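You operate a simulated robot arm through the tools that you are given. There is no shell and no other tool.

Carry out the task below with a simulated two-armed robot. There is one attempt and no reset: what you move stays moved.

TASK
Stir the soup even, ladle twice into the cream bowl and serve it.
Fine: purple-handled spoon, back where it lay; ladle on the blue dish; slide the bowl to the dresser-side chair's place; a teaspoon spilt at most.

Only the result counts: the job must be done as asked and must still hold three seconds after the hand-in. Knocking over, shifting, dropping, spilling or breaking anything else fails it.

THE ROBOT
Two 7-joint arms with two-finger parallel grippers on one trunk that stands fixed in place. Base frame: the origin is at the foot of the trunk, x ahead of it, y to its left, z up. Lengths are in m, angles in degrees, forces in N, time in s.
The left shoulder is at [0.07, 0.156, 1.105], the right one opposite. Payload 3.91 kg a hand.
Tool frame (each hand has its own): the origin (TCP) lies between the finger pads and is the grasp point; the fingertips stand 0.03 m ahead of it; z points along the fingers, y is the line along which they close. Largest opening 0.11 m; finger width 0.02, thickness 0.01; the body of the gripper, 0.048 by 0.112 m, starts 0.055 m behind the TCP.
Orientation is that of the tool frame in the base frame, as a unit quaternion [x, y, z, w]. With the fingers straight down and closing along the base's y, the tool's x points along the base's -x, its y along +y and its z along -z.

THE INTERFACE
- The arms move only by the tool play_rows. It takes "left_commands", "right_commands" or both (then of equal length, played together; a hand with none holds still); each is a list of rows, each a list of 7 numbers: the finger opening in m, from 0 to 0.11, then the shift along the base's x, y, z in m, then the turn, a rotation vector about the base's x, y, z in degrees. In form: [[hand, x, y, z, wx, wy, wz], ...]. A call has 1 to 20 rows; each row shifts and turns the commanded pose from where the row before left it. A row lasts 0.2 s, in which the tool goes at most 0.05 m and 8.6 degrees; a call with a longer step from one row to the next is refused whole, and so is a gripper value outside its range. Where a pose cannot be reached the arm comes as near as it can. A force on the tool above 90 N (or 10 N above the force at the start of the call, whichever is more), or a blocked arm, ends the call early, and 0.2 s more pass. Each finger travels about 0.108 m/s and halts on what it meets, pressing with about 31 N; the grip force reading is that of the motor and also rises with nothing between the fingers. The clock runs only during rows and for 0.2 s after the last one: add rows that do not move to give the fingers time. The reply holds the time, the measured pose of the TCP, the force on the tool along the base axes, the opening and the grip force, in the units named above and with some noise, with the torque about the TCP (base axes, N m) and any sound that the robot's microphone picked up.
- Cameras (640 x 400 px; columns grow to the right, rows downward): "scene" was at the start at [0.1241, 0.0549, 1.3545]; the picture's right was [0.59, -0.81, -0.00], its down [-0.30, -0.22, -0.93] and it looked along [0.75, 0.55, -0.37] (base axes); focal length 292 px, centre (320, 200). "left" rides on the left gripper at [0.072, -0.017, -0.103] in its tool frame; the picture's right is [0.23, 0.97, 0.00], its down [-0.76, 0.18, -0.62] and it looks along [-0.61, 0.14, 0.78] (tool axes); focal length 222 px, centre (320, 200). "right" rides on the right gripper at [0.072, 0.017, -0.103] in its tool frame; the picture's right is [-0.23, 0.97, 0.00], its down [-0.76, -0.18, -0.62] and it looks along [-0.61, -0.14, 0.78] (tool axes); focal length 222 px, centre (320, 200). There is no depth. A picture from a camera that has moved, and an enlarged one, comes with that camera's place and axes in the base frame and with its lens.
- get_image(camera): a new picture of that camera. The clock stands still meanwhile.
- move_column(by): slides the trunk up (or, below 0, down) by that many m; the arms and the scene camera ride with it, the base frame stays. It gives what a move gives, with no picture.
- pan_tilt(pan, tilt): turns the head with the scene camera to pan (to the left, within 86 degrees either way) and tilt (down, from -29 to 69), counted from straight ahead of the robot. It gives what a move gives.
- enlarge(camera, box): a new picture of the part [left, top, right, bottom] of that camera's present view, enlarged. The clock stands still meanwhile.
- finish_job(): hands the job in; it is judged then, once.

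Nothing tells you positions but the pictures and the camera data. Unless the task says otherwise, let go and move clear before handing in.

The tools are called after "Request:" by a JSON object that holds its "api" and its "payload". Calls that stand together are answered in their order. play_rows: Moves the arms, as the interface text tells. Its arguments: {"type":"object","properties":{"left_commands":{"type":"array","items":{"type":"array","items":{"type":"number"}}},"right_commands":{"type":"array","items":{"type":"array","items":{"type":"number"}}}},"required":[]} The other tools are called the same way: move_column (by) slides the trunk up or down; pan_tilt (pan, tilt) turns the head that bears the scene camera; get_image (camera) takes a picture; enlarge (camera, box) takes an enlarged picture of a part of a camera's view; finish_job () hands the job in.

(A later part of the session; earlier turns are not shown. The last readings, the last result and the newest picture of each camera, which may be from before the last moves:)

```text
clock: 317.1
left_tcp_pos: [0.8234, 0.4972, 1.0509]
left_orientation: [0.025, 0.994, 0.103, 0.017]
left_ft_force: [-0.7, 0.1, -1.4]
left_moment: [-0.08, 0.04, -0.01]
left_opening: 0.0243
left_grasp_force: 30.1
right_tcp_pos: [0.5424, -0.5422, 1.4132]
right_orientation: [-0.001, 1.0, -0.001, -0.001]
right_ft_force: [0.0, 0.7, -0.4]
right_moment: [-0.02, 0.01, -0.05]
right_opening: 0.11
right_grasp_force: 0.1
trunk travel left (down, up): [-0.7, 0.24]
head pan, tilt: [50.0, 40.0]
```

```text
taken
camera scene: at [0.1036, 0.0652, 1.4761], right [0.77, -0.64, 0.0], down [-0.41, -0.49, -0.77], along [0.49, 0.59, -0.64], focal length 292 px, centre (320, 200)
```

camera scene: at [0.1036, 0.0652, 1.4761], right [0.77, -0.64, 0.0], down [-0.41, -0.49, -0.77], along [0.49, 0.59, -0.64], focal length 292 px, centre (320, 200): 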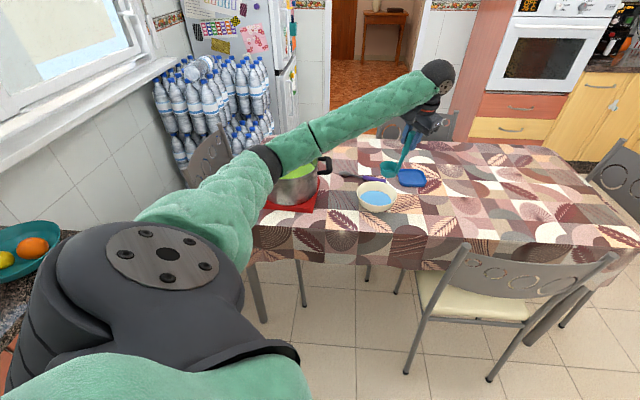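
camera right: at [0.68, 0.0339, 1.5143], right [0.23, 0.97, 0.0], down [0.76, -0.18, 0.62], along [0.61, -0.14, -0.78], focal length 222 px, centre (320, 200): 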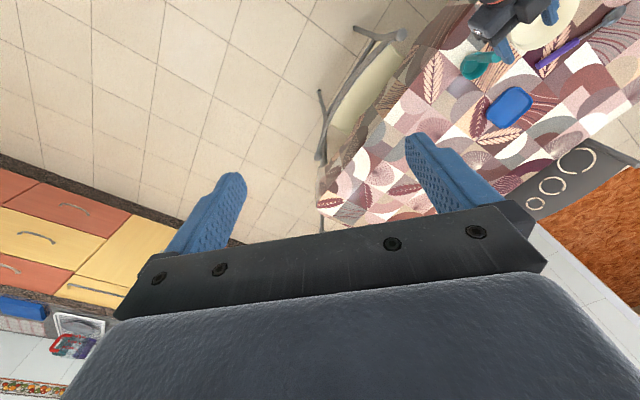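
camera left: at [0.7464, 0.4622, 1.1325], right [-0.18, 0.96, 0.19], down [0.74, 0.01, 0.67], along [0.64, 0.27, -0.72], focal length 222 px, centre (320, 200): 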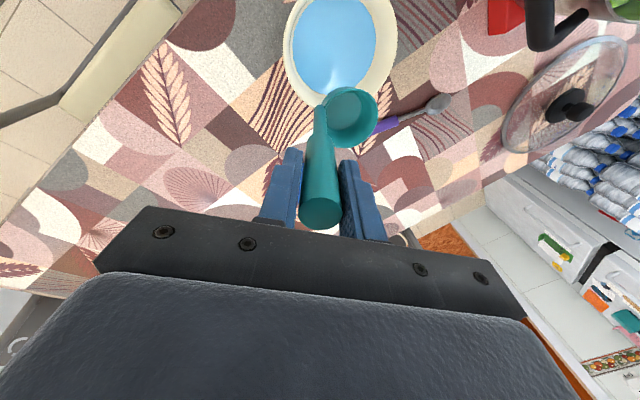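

Request:
{"api": "play_rows", "payload": {"left_commands": [[0.005, 0.0197, 0.0049, 0.001, 0, 0, -4.6], [0.005, 0.0197, 0.0049, 0.001, 0, 0, -4.6], [0.005, 0.0197, 0.0049, 0.001, 0, 0, -4.6], [0.005, 0.0197, 0.0049, 0.001, 0, 0, -4.6], [0.005, 0.0197, 0.0049, 0.001, 0, 0, -4.6], [0.005, 0.0197, 0.0049, 0.001, 0, 0, -4.6], [0.005, 0.0197, 0.0049, 0.001, 0, 0, -4.6], [0.005, 0.0197, 0.0049, 0.001, 0, 0, -4.6], [0.005, 0, 0, 0, 0, 0, 0]]}}

Request:
{"api": "get_image", "payload": {"camera": "left"}}

Request:
{"api": "enlarge", "payload": {"camera": "left", "box": [240, 40, 440, 200]}}

Request:
{"api": "enlarge", "payload": {"camera": "scene", "box": [340, 60, 520, 220]}}

```text
clock: 319.1
left_tcp_pos: [0.9818, 0.5368, 1.0576]
left_orientation: [0.337, 0.936, 0.093, 0.048]
left_ft_force: [0.0, 0.3, -1.9]
left_moment: [-0.04, 0.04, -0.02]
left_opening: 0.0244
left_grasp_force: 31.0
right_tcp_pos: [0.5419, -0.5417, 1.4134]
right_orientation: [-0.001, 1.0, -0.001, -0.001]
right_ft_force: [-0.3, -0.8, 0.8]
right_moment: [0.01, -0.01, -0.01]
right_opening: 0.1101
right_grasp_force: 0.1
trunk travel left (down, up): [-0.7, 0.24]
head pan, tilt: [50.0, 40.0]
```

```text
taken
camera left: at [0.8991, 0.5547, 1.1531], right [0.43, 0.88, 0.19], down [0.6, -0.44, 0.67], along [0.67, -0.17, -0.72], focal length 222 px, centre (320, 200)
```

left: 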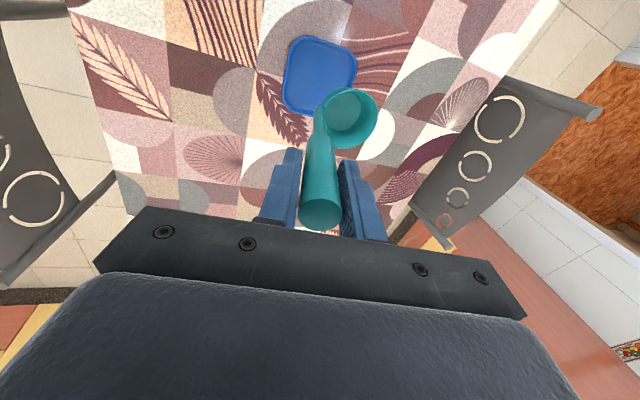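

```text
2.50 times, centred on (340, 120) of left
camera zoom: at [0.8991, 0.5547, 1.1531], right [0.43, 0.88, 0.19], down [0.6, -0.44, 0.67], along [0.67, -0.17, -0.72], focal length 555 px, centre (270, 400)
```

zoom: 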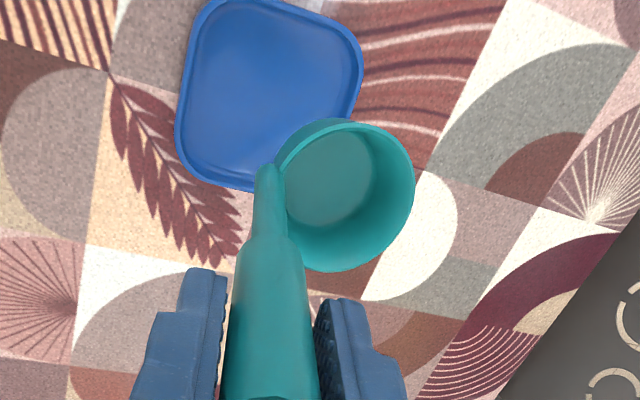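

```text
2.50 times, centred on (430, 140) of scene
camera zoom: at [0.1034, 0.0654, 1.476], right [0.77, -0.64, 0.0], down [-0.41, -0.49, -0.77], along [0.49, 0.59, -0.64], focal length 731 px, centre (45, 350)
```

zoom: 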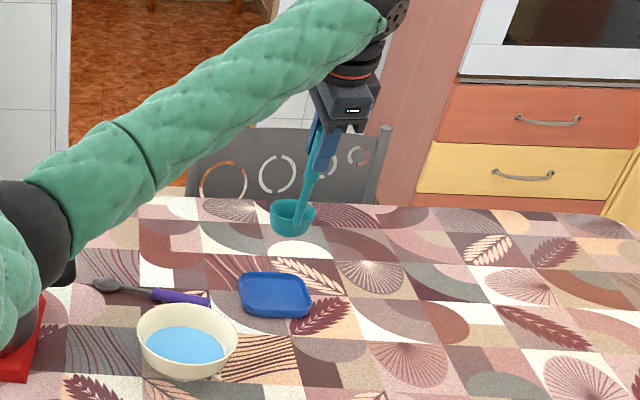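

The cup is right above the dish's centre (1.02, 0.578). Lowering it, first to just above the dish.

Request:
{"api": "play_rows", "payload": {"left_commands": [[0.005, 0, 0, -0.02, 0, 0, 0], [0.005, 0, 0, -0.02, 0, 0, 0], [0.005, 0, 0, -0.02, 0, 0, 0], [0.005, 0, 0, -0.02, 0, 0, 0], [0.005, 0, 0, -0.015, 0, 0, 0], [0.005, 0, 0, -0.01, 0, 0, 0], [0.005, 0, 0, 0, 0, 0, 0]]}}

Request:
{"api": "enlarge", "payload": {"camera": "left", "box": [240, 40, 440, 200]}}

Request:
{"api": "enlarge", "payload": {"camera": "scene", "box": [340, 90, 500, 220]}}

```text
clock: 320.7
left_tcp_pos: [0.98, 0.5361, 0.9542]
left_orientation: [0.337, 0.936, 0.093, 0.049]
left_ft_force: [-1.3, 0.1, -1.3]
left_moment: [-0.07, 0.03, -0.01]
left_opening: 0.0243
left_grasp_force: 31.4
right_tcp_pos: [0.5429, -0.5442, 1.413]
right_orientation: [-0.001, 1.0, -0.001, -0.001]
right_ft_force: [0.5, -0.1, 0.0]
right_moment: [0.01, -0.01, 0.03]
right_opening: 0.1099
right_grasp_force: 0.0
trunk travel left (down, up): [-0.7, 0.24]
head pan, tilt: [50.0, 40.0]
```

```text
2.50 times, centred on (340, 120) of left
camera zoom: at [0.8975, 0.5545, 1.0491], right [0.43, 0.88, 0.19], down [0.6, -0.44, 0.67], along [0.67, -0.17, -0.72], focal length 555 px, centre (270, 400)
```

zoom: 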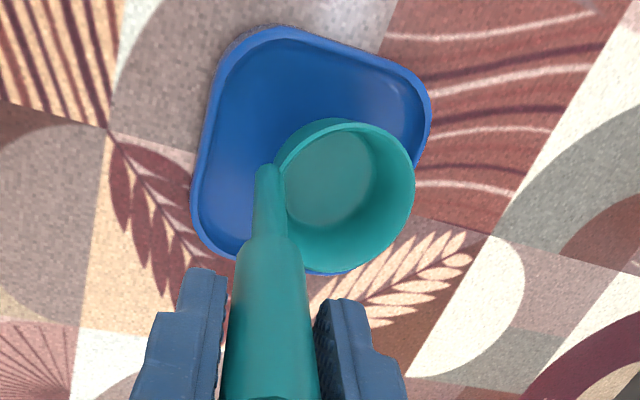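

```text
3.08 times, centred on (420, 155) of scene
camera zoom: at [0.1037, 0.0651, 1.476], right [0.77, -0.64, 0.0], down [-0.41, -0.49, -0.77], along [0.49, 0.59, -0.64], focal length 899 px, centre (12, 338)
```

zoom: 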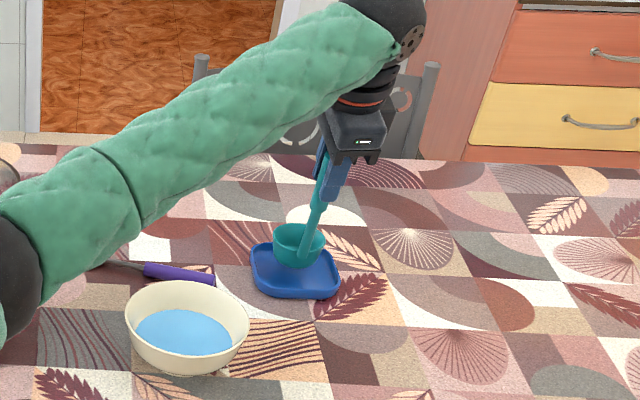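

Request:
{"api": "play_rows", "payload": {"left_commands": [[0.005, -0.003, 0, -0.005, 0, 0, 0], [0.005, -0.002, 0, -0.005, 0, 0, 0], [0.005, 0, 0, -0.003, 0, 0, 0], [0.005, 0, 0, -0.003, 0, 0, 0], [0.005, 0, 0, 0, 0, 0, 0]]}}

```text
clock: 321.9
left_tcp_pos: [0.9747, 0.5351, 0.9364]
left_orientation: [0.337, 0.936, 0.092, 0.048]
left_ft_force: [-0.5, -0.5, -1.0]
left_moment: [-0.04, 0.04, 0.01]
left_opening: 0.0246
left_grasp_force: 30.8
right_tcp_pos: [0.5426, -0.5425, 1.4128]
right_orientation: [-0.001, 1.0, -0.001, -0.001]
right_ft_force: [0.9, -0.1, 0.0]
right_moment: [-0.01, -0.02, 0.01]
right_opening: 0.1098
right_grasp_force: 0.0
trunk travel left (down, up): [-0.7, 0.24]
head pan, tilt: [50.0, 40.0]
```

Request:
{"api": "play_rows", "payload": {"left_commands": [[0.005, 0, 0, -0.002, 0, 0, 0], [0.005, 0, 0, -0.002, 0, 0, 0], [0.005, 0, 0, 0, 0, 0, 0]]}}

Request:
{"api": "enlarge", "payload": {"camera": "scene", "box": [380, 130, 460, 195]}}

```text
clock: 322.7
left_tcp_pos: [0.9747, 0.5364, 0.9353]
left_orientation: [0.337, 0.935, 0.093, 0.05]
left_ft_force: [-1.3, 0.5, 8.8]
left_moment: [0.49, -0.05, 0.11]
left_opening: 0.0245
left_grasp_force: 30.8
right_tcp_pos: [0.5424, -0.5429, 1.4122]
right_orientation: [-0.001, 1.0, 0.0, -0.001]
right_ft_force: [-0.3, 0.4, -0.4]
right_moment: [-0.03, 0.02, -0.01]
right_opening: 0.1101
right_grasp_force: 0.1
trunk travel left (down, up): [-0.7, 0.24]
head pan, tilt: [50.0, 40.0]
```

```text
6.15 times, centred on (420, 162) of scene
camera zoom: at [0.1025, 0.0645, 1.4762], right [0.77, -0.64, 0.0], down [-0.41, -0.49, -0.77], along [0.49, 0.59, -0.64], focal length 1799 px, centre (-295, 431)
```

zoom: 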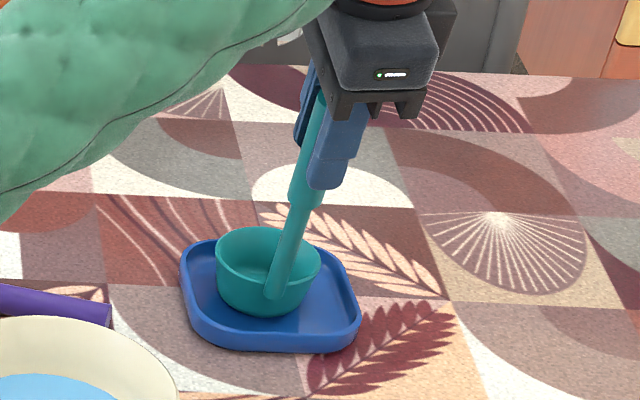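

Contact with the dish. I'll relieve the pressure by a millimetre and open the fingers gently.

Request:
{"api": "play_rows", "payload": {"left_commands": [[0.005, 0, 0, 0.001, 0, 0, 0], [0.015, 0, 0, 0, 0, 0, 0], [0.022, 0, 0, 0, 0, 0, 0], [0.026, 0, 0, 0, 0, 0, 0], [0.03, 0, 0, 0, 0, 0, 0], [0.035, 0, 0, 0, 0, 0, 0], [0.045, 0, 0, 0, 0, 0, 0], [0.06, 0, 0, 0, 0, 0, 0], [0.06, 0, 0, 0, 0, 0, 0]]}}

Request:
{"api": "enlarge", "payload": {"camera": "scene", "box": [380, 110, 460, 195]}}

Request:
{"api": "get_image", "payload": {"camera": "left"}}

```text
clock: 324.7
left_tcp_pos: [0.9752, 0.5363, 0.9344]
left_orientation: [0.337, 0.936, 0.093, 0.048]
left_ft_force: [-0.4, -1.5, -0.1]
left_moment: [0.0, 0.01, -0.02]
left_opening: 0.0599
left_grasp_force: 0.1
right_tcp_pos: [0.5415, -0.5429, 1.4127]
right_orientation: [0.0, 1.0, -0.001, -0.001]
right_ft_force: [0.7, -0.2, 0.0]
right_moment: [-0.02, -0.01, 0.02]
right_opening: 0.11
right_grasp_force: 0.0
trunk travel left (down, up): [-0.7, 0.24]
head pan, tilt: [50.0, 40.0]
```

```text
4.71 times, centred on (420, 152) of scene
camera zoom: at [0.1037, 0.0651, 1.476], right [0.77, -0.64, 0.0], down [-0.41, -0.49, -0.77], along [0.49, 0.59, -0.64], focal length 1375 px, centre (-151, 424)
```

zoom: 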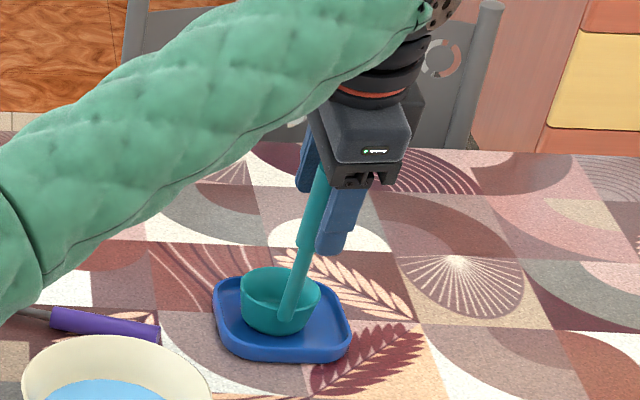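

```text
taken
camera left: at [0.8927, 0.5543, 1.0295], right [0.43, 0.88, 0.19], down [0.6, -0.44, 0.67], along [0.67, -0.17, -0.72], focal length 222 px, centre (320, 200)
```

left: 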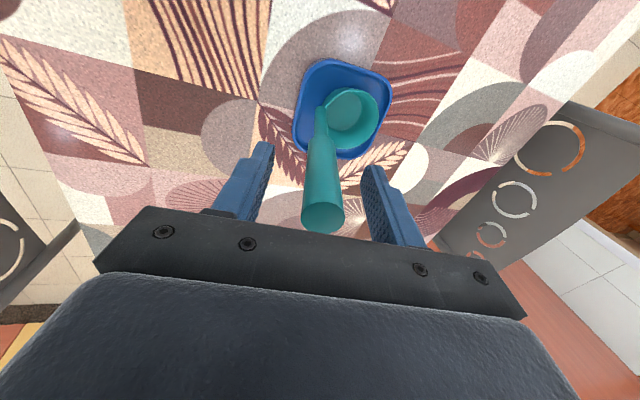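

The ladle stands by itself in the dish. Withdrawing straight back along the handle axis.

Request:
{"api": "play_rows", "payload": {"left_commands": [[0.06, -0.0015, -0.0014, 0.0098, 0, 0, 0], [0.06, -0.003, -0.0028, 0.0196, 0, 0, 0], [0.06, -0.003, -0.0028, 0.0196, 0, 0, 0], [0.06, -0.0045, -0.0042, 0.0294, 0, 0, 0], [0.06, -0.0045, -0.0042, 0.0294, 0, 0, 0], [0.06, -0.0045, -0.0042, 0.0294, 0, 0, 0], [0.06, -0.0045, -0.0042, 0.0294, 0, 0, 0], [0.06, 0, 0, 0, 0, 0, 0]]}}

Request:
{"api": "get_image", "payload": {"camera": "scene"}}

Request:
{"api": "get_image", "payload": {"camera": "left"}}

```text
clock: 326.5
left_tcp_pos: [0.9489, 0.5121, 1.1009]
left_orientation: [0.337, 0.936, 0.092, 0.048]
left_ft_force: [0.1, 0.5, -0.3]
left_moment: [0.0, -0.04, -0.03]
left_opening: 0.0603
left_grasp_force: 0.1
right_tcp_pos: [0.5428, -0.5432, 1.4129]
right_orientation: [0.0, 1.0, -0.001, -0.001]
right_ft_force: [0.1, -0.1, -0.1]
right_moment: [-0.02, -0.05, 0.01]
right_opening: 0.1099
right_grasp_force: 0.0
trunk travel left (down, up): [-0.7, 0.24]
head pan, tilt: [50.0, 40.0]
```

```text
taken
camera scene: at [0.104, 0.0655, 1.4759], right [0.77, -0.64, 0.0], down [-0.41, -0.49, -0.77], along [0.49, 0.59, -0.64], focal length 292 px, centre (320, 200)
```

scene: 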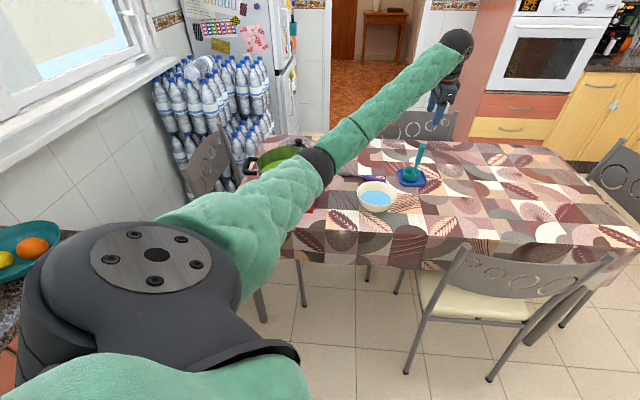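

```text
taken
camera left: at [0.8661, 0.5297, 1.1962], right [0.43, 0.88, 0.19], down [0.6, -0.44, 0.67], along [0.67, -0.17, -0.72], focal length 222 px, centre (320, 200)
```

left: 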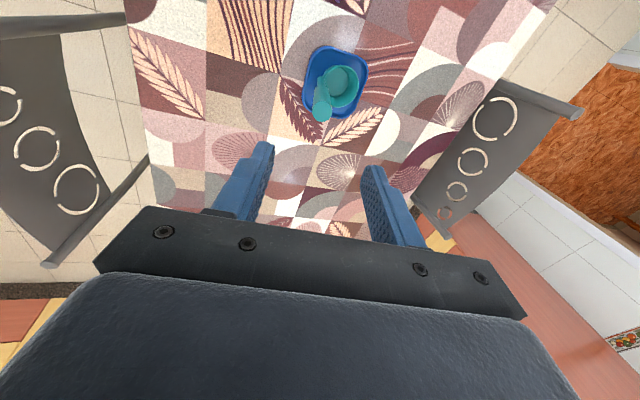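

The ladle stands on the blue dish. Now for the bowl: I'll look closely at the near chair and the table edge to fix the serving place.

Request:
{"api": "enlarge", "payload": {"camera": "scene", "box": [330, 140, 640, 390]}}

Request:
{"api": "pan_tilt", "payload": {"pan": 10, "tilt": 40}}

Request:
{"api": "get_image", "payload": {"camera": "scene"}}

```text
1.60 times, centred on (485, 265) of scene
camera zoom: at [0.104, 0.0655, 1.4759], right [0.77, -0.64, 0.0], down [-0.41, -0.49, -0.77], along [0.49, 0.59, -0.64], focal length 468 px, centre (56, 96)
```

zoom: 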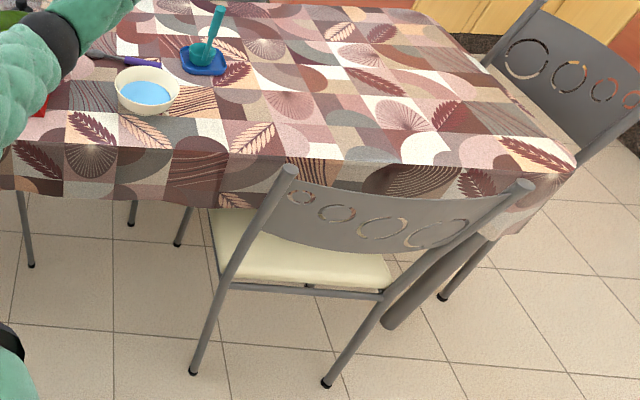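

```text
clock: 327.6
left_tcp_pos: [0.949, 0.5115, 1.1004]
left_orientation: [0.338, 0.935, 0.092, 0.049]
left_ft_force: [0.4, 0.5, 0.2]
left_moment: [0.01, 0.01, 0.0]
left_opening: 0.0599
left_grasp_force: 0.1
right_tcp_pos: [0.5428, -0.5426, 1.4122]
right_orientation: [0.0, 1.0, -0.001, -0.001]
right_ft_force: [0.0, -0.4, 0.1]
right_moment: [0.01, -0.03, 0.0]
right_opening: 0.11
right_grasp_force: 0.0
trunk travel left (down, up): [-0.7, 0.24]
head pan, tilt: [10.0, 40.0]
```

```text
taken
camera scene: at [0.1328, 0.0149, 1.4759], right [0.17, -0.98, 0.0], down [-0.63, -0.11, -0.77], along [0.75, 0.13, -0.64], focal length 292 px, centre (320, 200)
```

scene: 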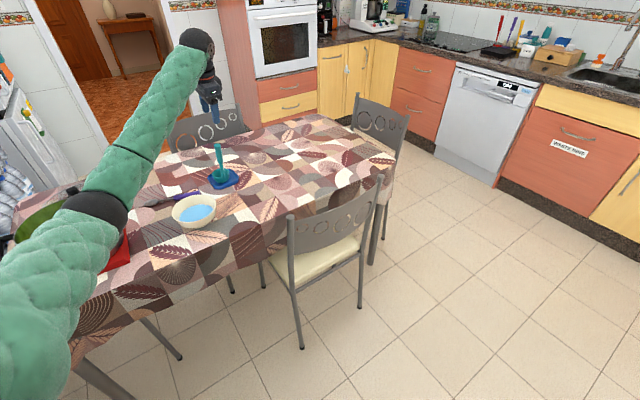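

The serving place in front of the near chair works out to about (1.075, 0.305), 15 cm in from the edge on the chair's centre line. I plan to pinch the bowl's near rim lightly and slide it along the table; first I'll bring the hand to a pre-pinch pose on the near side of the bowl.

Request:
{"api": "play_rows", "payload": {"left_commands": [[0.06, -0.02, 0, 0.02, 0, 0, 0], [0.06, -0.036, 0.005, 0.01, 1.36, -2.32, -7.05], [0.06, -0.036, 0.005, 0, 1.36, -2.32, -7.05], [0.06, -0.036, 0.005, 0, 1.36, -2.32, -7.05], [0.06, -0.036, 0.005, 0, 1.36, -2.32, -7.05], [0.06, -0.036, 0.005, 0, 1.36, -2.32, -7.05], [0.06, -0.036, 0.005, 0, 1.36, -2.32, -7.05], [0.06, -0.036, 0.005, 0, 1.36, -2.32, -7.05], [0.06, -0.025, 0.01, 0, 0, 0, 0], [0.06, 0, 0, 0, 0, 0, 0]]}}

Request:
{"api": "pan_tilt", "payload": {"pan": 50, "tilt": 40}}

Request:
{"api": "get_image", "payload": {"camera": "scene"}}

Request:
{"api": "get_image", "payload": {"camera": "left"}}

```text
clock: 329.8
left_tcp_pos: [0.652, 0.558, 1.1308]
left_orientation: [0.682, 0.684, 0.183, 0.183]
left_ft_force: [0.1, 0.6, 0.3]
left_moment: [-0.04, 0.0, -0.01]
left_opening: 0.0603
left_grasp_force: 0.0
right_tcp_pos: [0.5447, -0.543, 1.4131]
right_orientation: [0.0, 1.0, -0.001, -0.001]
right_ft_force: [0.3, 0.0, 0.5]
right_moment: [-0.03, 0.02, -0.01]
right_opening: 0.1099
right_grasp_force: 0.1
trunk travel left (down, up): [-0.7, 0.24]
head pan, tilt: [10.0, 40.0]
```

```text
clock: 330.9
left_tcp_pos: [0.6516, 0.5588, 1.131]
left_orientation: [0.682, 0.684, 0.183, 0.183]
left_ft_force: [0.3, 0.6, 0.1]
left_moment: [0.01, 0.01, 0.03]
left_opening: 0.0599
left_grasp_force: 0.1
right_tcp_pos: [0.5426, -0.5428, 1.4121]
right_orientation: [-0.001, 1.0, -0.001, -0.001]
right_ft_force: [-0.7, 0.0, 0.5]
right_moment: [-0.01, 0.04, -0.02]
right_opening: 0.1098
right_grasp_force: 0.1
trunk travel left (down, up): [-0.7, 0.24]
head pan, tilt: [50.0, 40.0]
```

```text
taken
camera scene: at [0.1036, 0.0653, 1.4759], right [0.77, -0.64, 0.0], down [-0.41, -0.49, -0.77], along [0.49, 0.59, -0.64], focal length 292 px, centre (320, 200)
```

scene: 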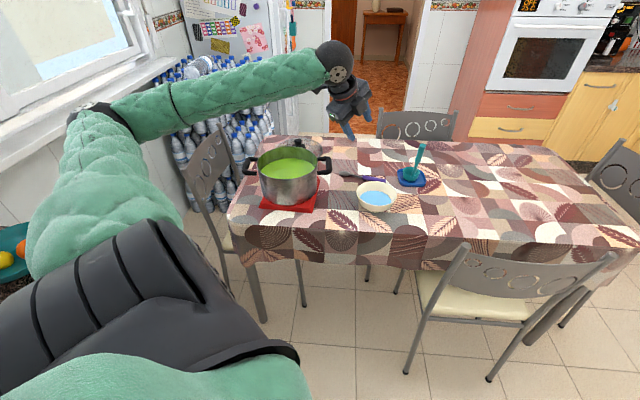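

```text
taken
camera left: at [0.584, 0.6299, 1.2118], right [0.84, 0.23, 0.49], down [-0.16, -0.76, 0.63], along [0.52, -0.61, -0.61], focal length 222 px, centre (320, 200)
```

left: 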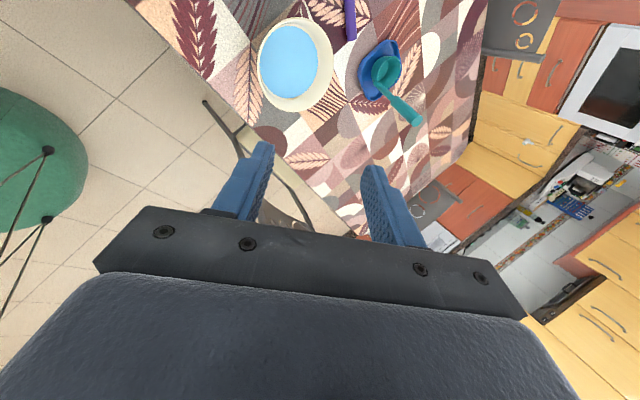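

Request:
{"api": "enlarge", "payload": {"camera": "left", "box": [230, 0, 430, 130]}}

Request:
{"api": "enlarge", "payload": {"camera": "scene", "box": [340, 165, 420, 225]}}

```text
3.08 times, centred on (330, 65) of left
camera zoom: at [0.584, 0.6299, 1.2118], right [0.84, 0.23, 0.49], down [-0.16, -0.76, 0.63], along [0.52, -0.61, -0.61], focal length 684 px, centre (289, 615)
```

zoom: 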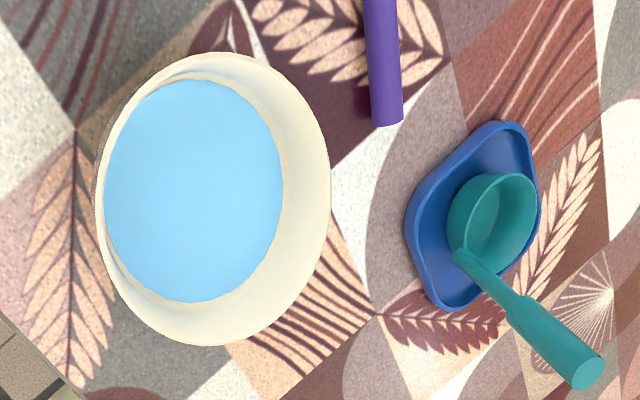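

```text
6.67 times, centred on (380, 195) of scene
camera zoom: at [0.1036, 0.0653, 1.4759], right [0.77, -0.64, 0.0], down [-0.41, -0.49, -0.77], along [0.49, 0.59, -0.64], focal length 1948 px, centre (-80, 233)
```

zoom: 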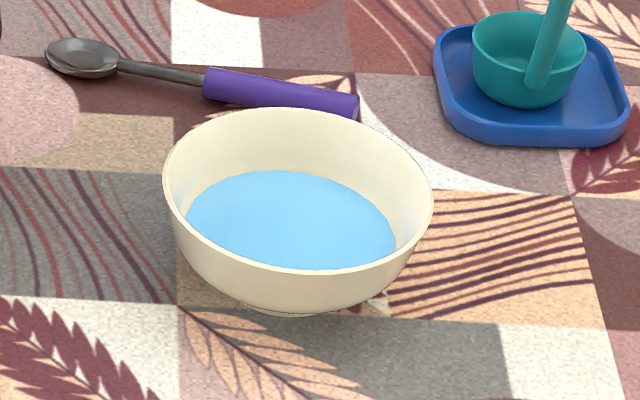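

The bowl centre is (0.782, 0.557), its near rim at x ≈ 0.712, with the liquid 2.8 cm below the rim. Moving down to the pre-pinch pose and then a bit towards the rim.

Request:
{"api": "play_rows", "payload": {"left_commands": [[0.05, 0, 0, -0.035, 0, 0, 0], [0.045, 0.001, -0.0003, -0.035, 0, 0, 0], [0.04, 0.001, -0.0003, -0.035, 0, 0, 0], [0.04, 0.001, -0.0003, -0.035, 0, 0, 0], [0.04, 0.001, -0.0003, -0.035, 0, 0, 0], [0.04, 0, 0, -0.033, 0, 0, 0], [0.04, 0, 0, 0, 0, 0, 0]]}}

Request:
{"api": "get_image", "payload": {"camera": "left"}}

Request:
{"api": "enlarge", "payload": {"camera": "scene", "box": [280, 100, 440, 230]}}

```text
clock: 332.4
left_tcp_pos: [0.6555, 0.5569, 0.9222]
left_orientation: [0.682, 0.684, 0.183, 0.183]
left_ft_force: [0.5, -0.3, 0.7]
left_moment: [0.0, 0.02, 0.02]
left_opening: 0.0398
left_grasp_force: 0.1
right_tcp_pos: [0.542, -0.5426, 1.4124]
right_orientation: [-0.001, 1.0, 0.001, -0.001]
right_ft_force: [0.0, -0.2, 0.0]
right_moment: [-0.03, 0.0, 0.0]
right_opening: 0.11
right_grasp_force: 0.1
trunk travel left (down, up): [-0.7, 0.24]
head pan, tilt: [50.0, 40.0]
```

```text
taken
camera left: at [0.589, 0.6285, 1.0032], right [0.84, 0.23, 0.49], down [-0.16, -0.76, 0.63], along [0.52, -0.6, -0.61], focal length 222 px, centre (320, 200)
```

left: 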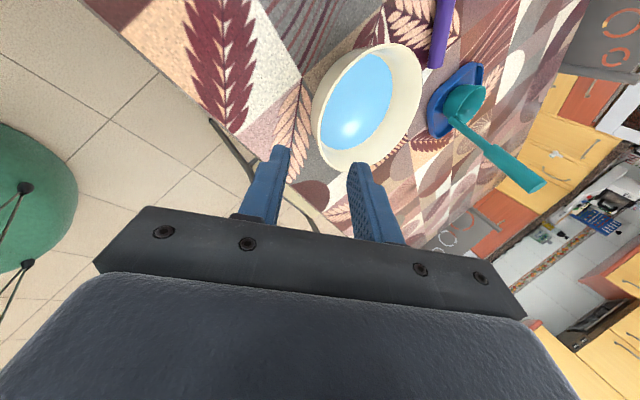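

```text
3.08 times, centred on (360, 165) of scene
camera zoom: at [0.1031, 0.0648, 1.476], right [0.77, -0.64, 0.0], down [-0.41, -0.49, -0.77], along [0.49, 0.59, -0.64], focal length 899 px, centre (197, 308)
```

zoom: 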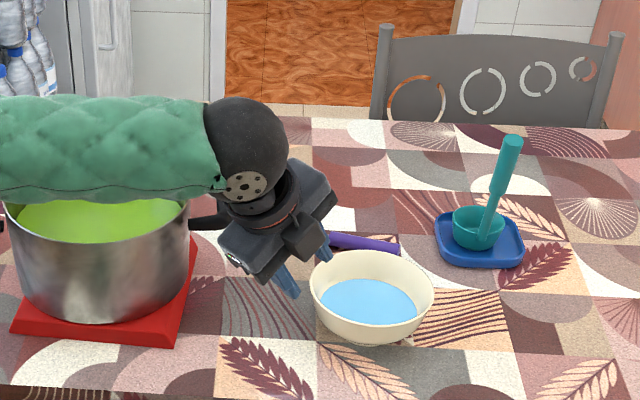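

Request:
{"api": "play_rows", "payload": {"left_commands": [[0.04, 0.01, 0, -0.018, 0, 0, 0], [0.04, 0.01, 0, -0.018, 0, 0, 0], [0.04, 0.01, 0, -0.018, 0, 0, 0], [0.04, 0, 0, 0, 0, 0, 0]]}}

Request:
{"api": "enlarge", "payload": {"camera": "left", "box": [220, 40, 440, 240]}}

Request:
{"api": "enlarge", "payload": {"camera": "scene", "box": [330, 150, 430, 225]}}

```text
clock: 333.4
left_tcp_pos: [0.6864, 0.5557, 0.8692]
left_orientation: [0.681, 0.685, 0.184, 0.183]
left_ft_force: [-0.2, -0.2, 0.3]
left_moment: [0.01, 0.02, 0.02]
left_opening: 0.04
left_grasp_force: 0.0
right_tcp_pos: [0.5414, -0.5431, 1.4133]
right_orientation: [-0.001, 1.0, -0.001, -0.002]
right_ft_force: [0.1, 0.3, 0.6]
right_moment: [-0.01, 0.05, 0.0]
right_opening: 0.1098
right_grasp_force: 0.0
trunk travel left (down, up): [-0.7, 0.24]
head pan, tilt: [50.0, 40.0]
```

```text
2.00 times, centred on (330, 140) of left
camera zoom: at [0.6195, 0.627, 0.9487], right [0.84, 0.23, 0.49], down [-0.16, -0.76, 0.63], along [0.52, -0.6, -0.61], focal length 444 px, centre (300, 320)
```

zoom: 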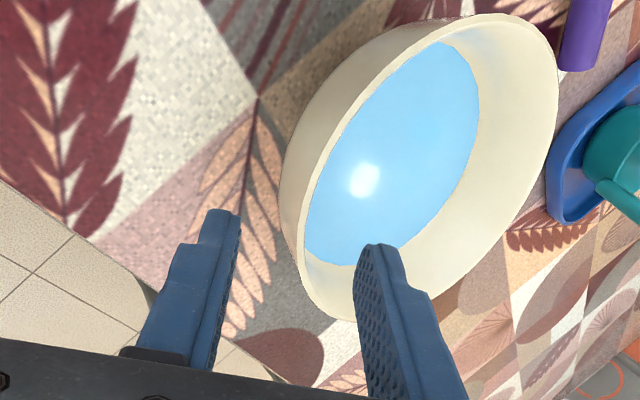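

```text
5.33 times, centred on (380, 188) of scene
camera zoom: at [0.103, 0.0651, 1.476], right [0.77, -0.64, 0.0], down [-0.41, -0.49, -0.77], along [0.49, 0.59, -0.64], focal length 1559 px, centre (0, 267)
```

zoom: 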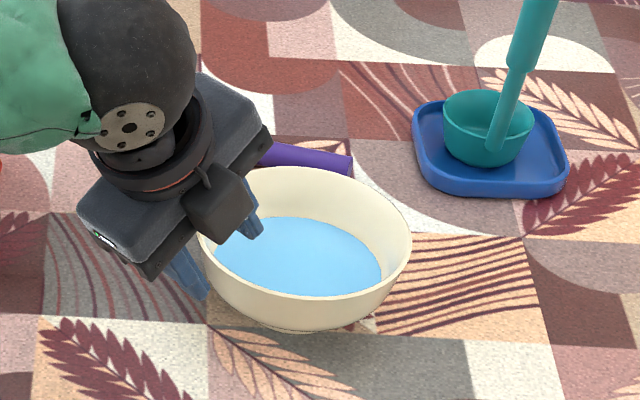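

One finger is inside and one outside the near rim, as intended. Advancing to the pinch depth.

Request:
{"api": "play_rows", "payload": {"left_commands": [[0.04, 0.0065, 0.0005, -0.0125, 0, 0, 0], [0.04, 0.0065, 0.0005, -0.0125, 0, 0, 0], [0.04, 0.006, 0, -0.012, 0, 0, 0], [0.04, 0, 0, 0, 0, 0, 0]]}}

Request:
{"api": "enlarge", "payload": {"camera": "left", "box": [220, 40, 440, 240]}}

Request:
{"api": "enlarge", "payload": {"camera": "scene", "box": [330, 150, 430, 225]}}

```text
clock: 334.4
left_tcp_pos: [0.7058, 0.5575, 0.8306]
left_orientation: [0.682, 0.684, 0.183, 0.182]
left_ft_force: [0.4, 0.4, 0.3]
left_moment: [-0.01, 0.0, -0.02]
left_opening: 0.0398
left_grasp_force: 0.0
right_tcp_pos: [0.5425, -0.544, 1.413]
right_orientation: [-0.001, 1.0, 0.0, -0.001]
right_ft_force: [-0.5, -0.1, 0.1]
right_moment: [0.03, -0.02, 0.02]
right_opening: 0.1103
right_grasp_force: 0.2
trunk travel left (down, up): [-0.7, 0.24]
head pan, tilt: [50.0, 40.0]
```

```text
2.00 times, centred on (330, 140) of left
camera zoom: at [0.6386, 0.6287, 0.9124], right [0.84, 0.23, 0.49], down [-0.16, -0.76, 0.63], along [0.52, -0.6, -0.61], focal length 444 px, centre (300, 320)
```

zoom: 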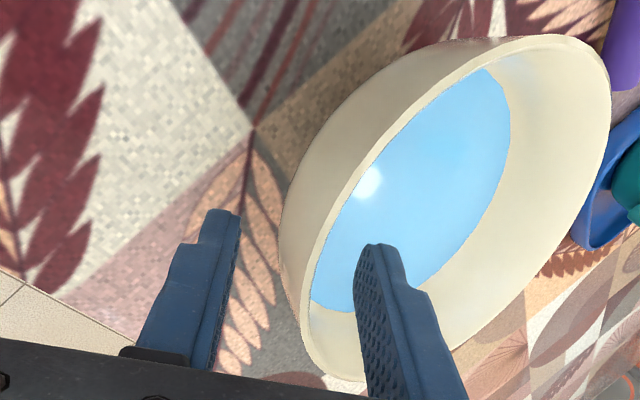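

```text
5.33 times, centred on (380, 188) of scene
camera zoom: at [0.1031, 0.0651, 1.476], right [0.77, -0.64, 0.0], down [-0.41, -0.49, -0.77], along [0.49, 0.59, -0.64], focal length 1559 px, centre (0, 267)
```

zoom: 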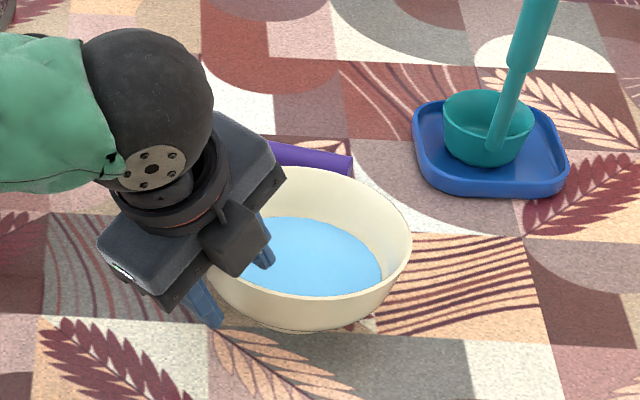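

The rim lies midway between the fingers. Closing slowly.

Request:
{"api": "play_rows", "payload": {"left_commands": [[0.032, 0, 0, 0, 0, 0, 0], [0.025, 0, 0, 0, 0, 0, 0], [0.019, 0, 0, 0, 0, 0, 0], [0.015, 0, 0, 0, 0, 0, 0], [0.012, 0, 0, 0, 0, 0, 0], [0.009, 0, 0, 0, 0, 0, 0], [0.006, 0, 0, 0, 0, 0, 0], [0.004, 0, 0, 0, 0, 0, 0], [0.002, 0, 0, 0, 0, 0, 0], [0.0, 0, 0, 0, 0, 0, 0], [0.0, 0, 0, 0, 0, 0, 0]]}}

Request:
{"api": "enlarge", "payload": {"camera": "left", "box": [220, 40, 440, 240]}}

Request:
{"api": "enlarge", "payload": {"camera": "scene", "box": [330, 150, 430, 225]}}

```text
clock: 336.9
left_tcp_pos: [0.7051, 0.5574, 0.8312]
left_orientation: [0.681, 0.684, 0.184, 0.183]
left_ft_force: [-0.1, -0.7, -1.6]
left_moment: [0.0, 0.19, -0.02]
left_opening: 0.0072
left_grasp_force: 30.6
right_tcp_pos: [0.5418, -0.5418, 1.4122]
right_orientation: [0.0, 1.0, -0.002, -0.002]
right_ft_force: [-0.2, 0.0, -0.6]
right_moment: [-0.01, 0.01, 0.0]
right_opening: 0.11
right_grasp_force: 0.0
trunk travel left (down, up): [-0.7, 0.24]
head pan, tilt: [50.0, 40.0]
```

```text
2.00 times, centred on (330, 140) of left
camera zoom: at [0.6389, 0.6288, 0.9123], right [0.84, 0.23, 0.49], down [-0.16, -0.76, 0.63], along [0.52, -0.6, -0.61], focal length 444 px, centre (300, 320)
```

zoom: 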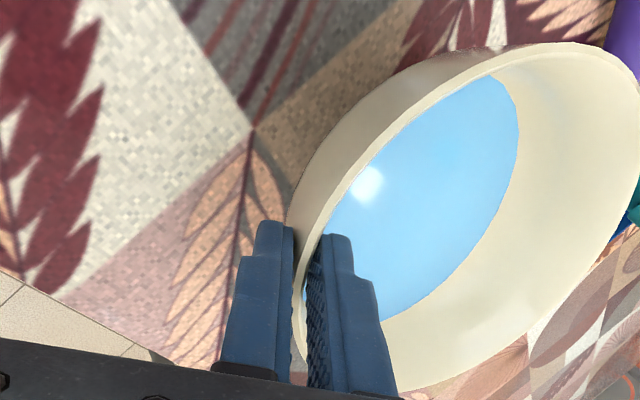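

```text
5.33 times, centred on (380, 188) of scene
camera zoom: at [0.1036, 0.0653, 1.4759], right [0.77, -0.64, 0.0], down [-0.41, -0.49, -0.77], along [0.49, 0.59, -0.64], focal length 1559 px, centre (0, 267)
```

zoom: 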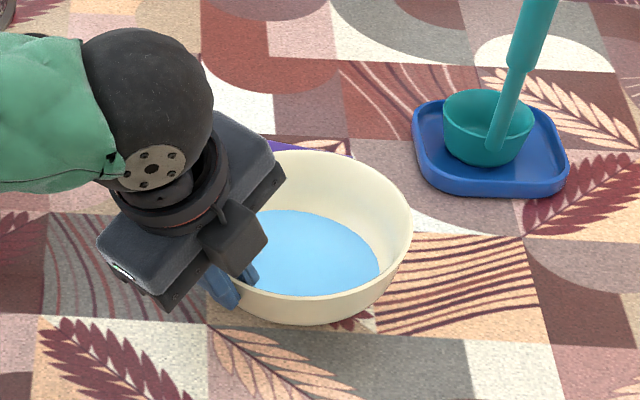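

The pads made the bowl tilt about 4° because its wall is a little steeper than my fingers. I'll rotate the hand back slightly about the pinch point to set the bowl flat.

Request:
{"api": "play_rows", "payload": {"left_commands": [[0.0, 0.0003, 0, 0.0002, 0, 1.3, 0], [0.0, 0.0003, 0, 0.0002, 0, 1.3, 0], [0.0, 0.0003, 0, 0.0002, 0, 1.3, 0], [0.0, 0, 0, 0, 0, 0, 0]]}}

Request:
{"api": "enlarge", "payload": {"camera": "scene", "box": [330, 150, 430, 225]}}

Request:
{"api": "enlarge", "payload": {"camera": "left", "box": [220, 40, 440, 240]}}

```text
clock: 337.9
left_tcp_pos: [0.7064, 0.5574, 0.8318]
left_orientation: [0.688, 0.69, 0.16, 0.159]
left_ft_force: [0.1, 0.9, -2.8]
left_moment: [-0.01, 0.16, 0.02]
left_opening: 0.0074
left_grasp_force: 31.0
right_tcp_pos: [0.5424, -0.5425, 1.4127]
right_orientation: [0.0, 1.0, 0.0, -0.001]
right_ft_force: [-1.0, -0.5, -0.3]
right_moment: [0.0, 0.0, -0.01]
right_opening: 0.11
right_grasp_force: 0.0
trunk travel left (down, up): [-0.7, 0.24]
head pan, tilt: [50.0, 40.0]
```

```text
5.33 times, centred on (380, 188) of scene
camera zoom: at [0.1035, 0.0653, 1.476], right [0.77, -0.64, 0.0], down [-0.41, -0.49, -0.77], along [0.49, 0.59, -0.64], focal length 1559 px, centre (0, 267)
```

zoom: 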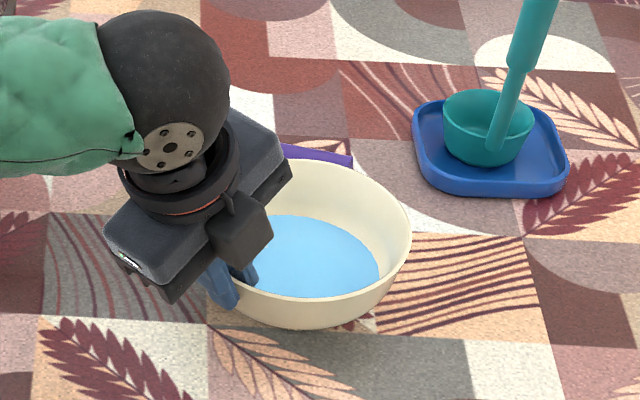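

```text
2.00 times, centred on (330, 140) of left
camera zoom: at [0.645, 0.6286, 0.9174], right [0.87, 0.23, 0.43], down [-0.11, -0.76, 0.64], along [0.47, -0.61, -0.64], focal length 444 px, centre (300, 320)
```

zoom: 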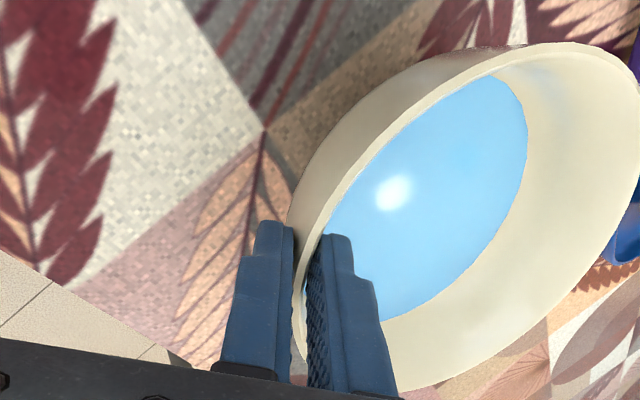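

Request:
{"api": "play_rows", "payload": {"left_commands": [[0.0, 0.0003, 0, 0.0001, 0, 1.5, 0], [0.0, 0.0003, 0, 0.0001, 0, 1.5, 0], [0.0, 0, 0, 0, 0, 0, 0]]}}

Request:
{"api": "enlarge", "payload": {"camera": "scene", "box": [330, 150, 430, 225]}}

```text
clock: 338.6
left_tcp_pos: [0.7065, 0.558, 0.8334]
left_orientation: [0.691, 0.694, 0.142, 0.142]
left_ft_force: [-0.3, -0.3, -1.2]
left_moment: [-0.03, 0.16, -0.02]
left_opening: 0.0074
left_grasp_force: 31.1
right_tcp_pos: [0.5422, -0.5426, 1.4122]
right_orientation: [-0.001, 1.0, 0.0, -0.001]
right_ft_force: [0.8, 0.1, -0.3]
right_moment: [0.03, -0.02, -0.04]
right_opening: 0.1099
right_grasp_force: 0.1
trunk travel left (down, up): [-0.7, 0.24]
head pan, tilt: [50.0, 40.0]
```

```text
5.33 times, centred on (380, 188) of scene
camera zoom: at [0.1034, 0.0652, 1.476], right [0.77, -0.64, 0.0], down [-0.41, -0.49, -0.77], along [0.49, 0.59, -0.64], focal length 1559 px, centre (0, 267)
```

zoom: 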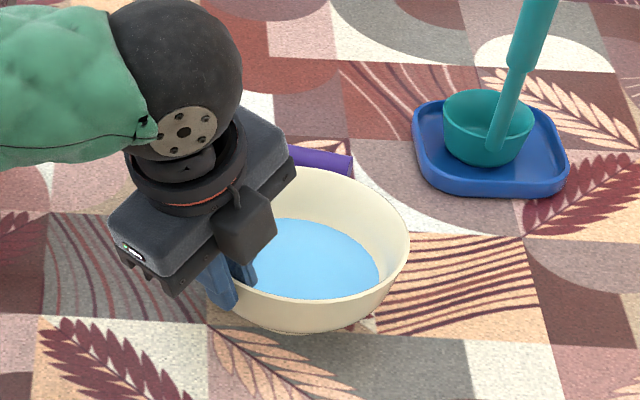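

The bowl is level again, but the hand seems to carry its weight. I'll lower by a millimetre or two so it rests on the table.

Request:
{"api": "play_rows", "payload": {"left_commands": [[0.0, 0, 0, -0.001, 0, 0, 0], [0.0, 0, 0, -0.001, 0, 0, 0], [0.0, 0, 0, 0, 0, 0, 0], [0.0, 0, 0, 0, 0, 0, 0]]}}

```text
clock: 339.6
left_tcp_pos: [0.7061, 0.5576, 0.8327]
left_orientation: [0.692, 0.693, 0.143, 0.141]
left_ft_force: [-1.9, 4.0, 14.7]
left_moment: [0.23, -0.36, 0.15]
left_opening: 0.0072
left_grasp_force: 31.0
right_tcp_pos: [0.5401, -0.542, 1.4134]
right_orientation: [-0.001, 1.0, 0.0, 0.0]
right_ft_force: [1.2, -0.5, -0.3]
right_moment: [0.03, -0.03, -0.03]
right_opening: 0.11
right_grasp_force: 0.0
trunk travel left (down, up): [-0.7, 0.24]
head pan, tilt: [50.0, 40.0]
```

Request:
{"api": "play_rows", "payload": {"left_commands": [[0.0, 0, 0, 0.0012, 0, 0, 0], [0.0, 0, 0, 0, 0, 0, 0], [0.0, 0, 0, 0, 0, 0, 0]]}}

Request:
{"api": "enlarge", "payload": {"camera": "scene", "box": [330, 150, 430, 225]}}

```text
clock: 340.4
left_tcp_pos: [0.7059, 0.5554, 0.8326]
left_orientation: [0.692, 0.694, 0.142, 0.142]
left_ft_force: [-1.6, 3.4, 8.0]
left_moment: [0.2, -0.11, 0.14]
left_opening: 0.0076
left_grasp_force: 30.3
right_tcp_pos: [0.5418, -0.5426, 1.4129]
right_orientation: [-0.001, 1.0, -0.001, -0.001]
right_ft_force: [0.1, 0.3, -1.1]
right_moment: [0.0, -0.01, 0.03]
right_opening: 0.1101
right_grasp_force: 0.0
trunk travel left (down, up): [-0.7, 0.24]
head pan, tilt: [50.0, 40.0]
```

```text
5.33 times, centred on (380, 188) of scene
camera zoom: at [0.1027, 0.065, 1.476], right [0.77, -0.64, 0.0], down [-0.41, -0.49, -0.77], along [0.49, 0.59, -0.64], focal length 1559 px, centre (0, 267)
```

zoom: 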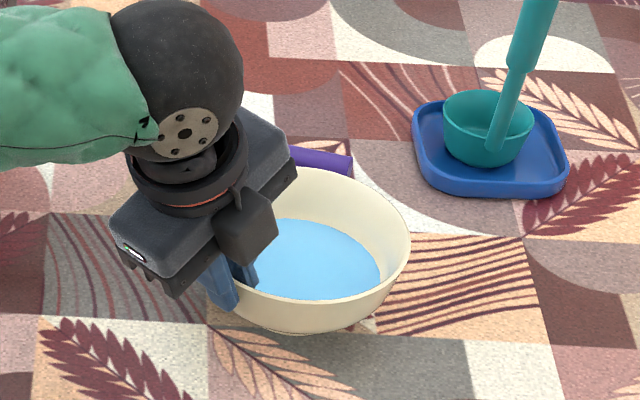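

Request:
{"api": "play_rows", "payload": {"left_commands": [[0.0, 0, 0, 0.0006, 0, 0, 0], [0.0, 0.0023, -0.002, 0, 0, 0, 0], [0.0, 0.0045, -0.0039, 0, 0, 0, 0], [0.0, 0.0045, -0.0039, 0, 0, 0, 0], [0.0, 0.0023, -0.002, 0, 0, 0, 0], [0.0, 0, 0, 0, 0, 0, 0]]}}

Request:
{"api": "enlarge", "payload": {"camera": "scene", "box": [330, 150, 430, 225]}}

Request:
{"api": "get_image", "payload": {"camera": "left"}}

```text
clock: 341.9
left_tcp_pos: [0.72, 0.5451, 0.8333]
left_orientation: [0.692, 0.694, 0.141, 0.141]
left_ft_force: [-1.1, 0.9, 1.2]
left_moment: [0.03, 0.09, 0.02]
left_opening: 0.0076
left_grasp_force: 31.0
right_tcp_pos: [0.5418, -0.5426, 1.4129]
right_orientation: [-0.001, 1.0, -0.001, -0.001]
right_ft_force: [-0.1, 0.3, -0.7]
right_moment: [0.01, 0.0, 0.03]
right_opening: 0.1101
right_grasp_force: 0.1
trunk travel left (down, up): [-0.7, 0.24]
head pan, tilt: [50.0, 40.0]
```

```text
5.33 times, centred on (380, 188) of scene
camera zoom: at [0.1033, 0.0652, 1.476], right [0.77, -0.64, 0.0], down [-0.41, -0.49, -0.77], along [0.49, 0.59, -0.64], focal length 1559 px, centre (0, 267)
```

zoom: 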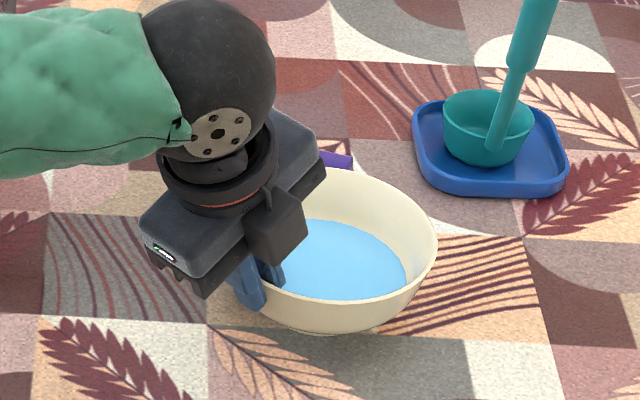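

```text
taken
camera left: at [0.6628, 0.6163, 0.9207], right [0.89, 0.23, 0.38], down [-0.08, -0.76, 0.64], along [0.44, -0.6, -0.66], focal length 222 px, centre (320, 200)
```

left: 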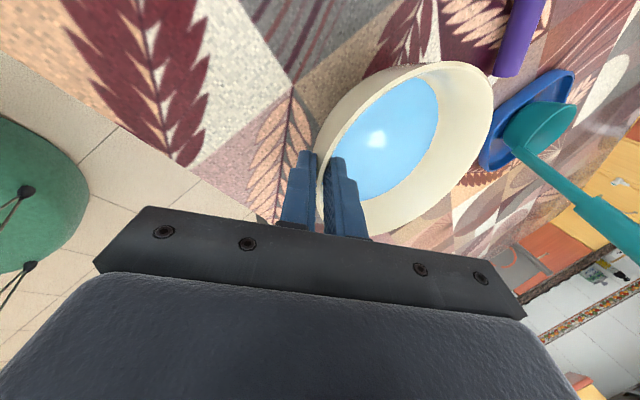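

The bowl slides along nicely, lightly pressed on the table. Continuing with a slow smooth slide.

Request:
{"api": "play_rows", "payload": {"left_commands": [[0.0, 0.0023, -0.002, 0, 0, 0, 0], [0.0, 0.0045, -0.0039, 0, 0, 0, 0], [0.0, 0.0068, -0.0059, 0, 0, 0, 0], [0.0, 0.0091, -0.0078, 0, 0, 0, 0], [0.0, 0.0091, -0.0078, 0, 0, 0, 0], [0.0, 0.0091, -0.0078, 0, 0, 0, 0], [0.0, 0.0091, -0.0078, 0, 0, 0, 0], [0.0, 0.0091, -0.0078, 0, 0, 0, 0], [0.0, 0.0091, -0.0078, 0, 0, 0, 0], [0.0, 0.0091, -0.0078, 0, 0, 0, 0], [0.0, 0.0068, -0.0059, 0, 0, 0, 0], [0.0, 0.0045, -0.0039, 0, 0, 0, 0], [0.0, 0.0023, -0.002, 0, 0, 0, 0], [0.0, 0, 0, 0, 0, 0, 0]]}}

Request:
{"api": "get_image", "payload": {"camera": "scene"}}

Request:
{"api": "enlarge", "payload": {"camera": "scene", "box": [340, 150, 480, 255]}}

```text
clock: 344.9
left_tcp_pos: [0.812, 0.4654, 0.8321]
left_orientation: [0.692, 0.694, 0.142, 0.142]
left_ft_force: [-0.7, 0.7, 2.1]
left_moment: [-0.04, 0.11, -0.03]
left_opening: 0.0071
left_grasp_force: 30.3
right_tcp_pos: [0.5428, -0.5428, 1.413]
right_orientation: [0.0, 1.0, -0.001, -0.001]
right_ft_force: [0.4, -0.7, -0.1]
right_moment: [0.01, 0.0, -0.01]
right_opening: 0.1099
right_grasp_force: 0.1
trunk travel left (down, up): [-0.7, 0.24]
head pan, tilt: [50.0, 40.0]
```

```text
taken
camera scene: at [0.1032, 0.065, 1.4759], right [0.77, -0.64, 0.0], down [-0.41, -0.49, -0.77], along [0.49, 0.59, -0.64], focal length 292 px, centre (320, 200)
```

scene: 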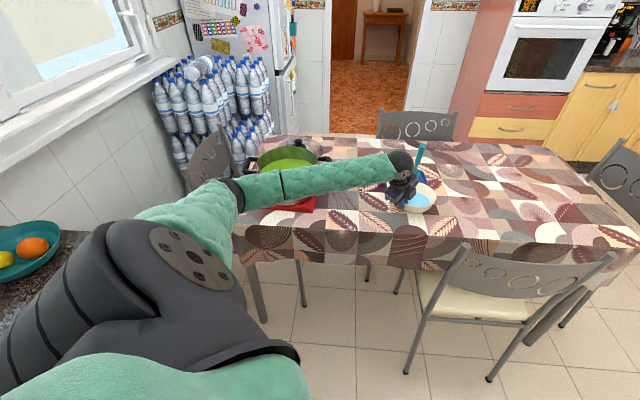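

```text
3.81 times, centred on (410, 202) of scene
camera zoom: at [0.1032, 0.065, 1.4759], right [0.77, -0.64, 0.0], down [-0.41, -0.49, -0.77], along [0.49, 0.59, -0.64], focal length 1113 px, centre (-23, 190)
```

zoom: 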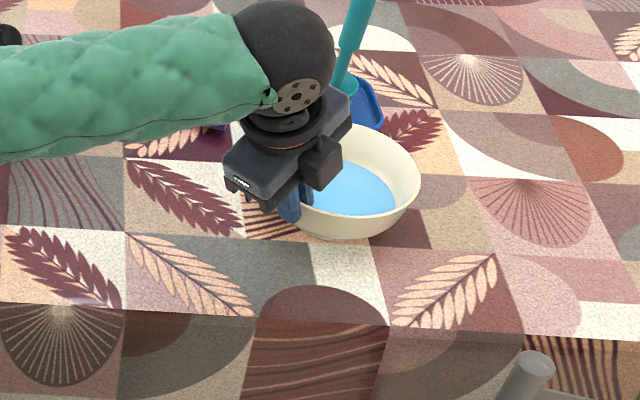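

Request:
{"api": "play_rows", "payload": {"left_commands": [[0.0, 0.0023, -0.002, 0, 0, 0, 0], [0.0, 0.0045, -0.0039, 0, 0, 0, 0], [0.0, 0.0068, -0.0059, 0, 0, 0, 0], [0.0, 0.0091, -0.0078, 0, 0, 0, 0], [0.0, 0.0091, -0.0078, 0, 0, 0, 0], [0.0, 0.0091, -0.0078, 0, 0, 0, 0], [0.0, 0.0091, -0.0078, 0, 0, 0, 0], [0.0, 0.0091, -0.0078, 0, 0, 0, 0], [0.0, 0.0091, -0.0078, 0, 0, 0, 0], [0.0, 0.0091, -0.0078, 0, 0, 0, 0], [0.0, 0.0068, -0.0059, 0, 0, 0, 0], [0.0, 0.0045, -0.0039, 0, 0, 0, 0], [0.0, 0.0023, -0.002, 0, 0, 0, 0], [0.0, 0, 0, 0, 0, 0, 0]]}}

Request:
{"api": "enlarge", "payload": {"camera": "scene", "box": [340, 130, 540, 280]}}

```text
clock: 347.9
left_tcp_pos: [0.9025, 0.3891, 0.8325]
left_orientation: [0.692, 0.694, 0.142, 0.141]
left_ft_force: [-1.0, 0.3, 1.0]
left_moment: [0.0, 0.05, 0.03]
left_opening: 0.0073
left_grasp_force: 30.5
right_tcp_pos: [0.5429, -0.5429, 1.4125]
right_orientation: [0.0, 1.0, -0.001, 0.0]
right_ft_force: [0.3, 0.0, 0.0]
right_moment: [-0.01, 0.0, 0.01]
right_opening: 0.1101
right_grasp_force: 0.1
trunk travel left (down, up): [-0.7, 0.24]
head pan, tilt: [50.0, 40.0]
```

```text
2.67 times, centred on (440, 205) of scene
camera zoom: at [0.1033, 0.065, 1.476], right [0.77, -0.64, 0.0], down [-0.41, -0.49, -0.77], along [0.49, 0.59, -0.64], focal length 779 px, centre (0, 187)
```

zoom: 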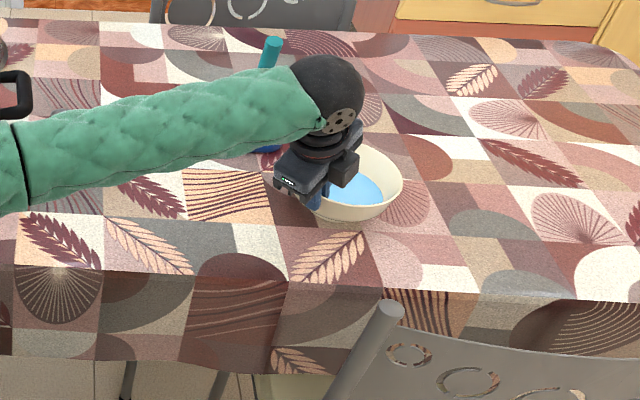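

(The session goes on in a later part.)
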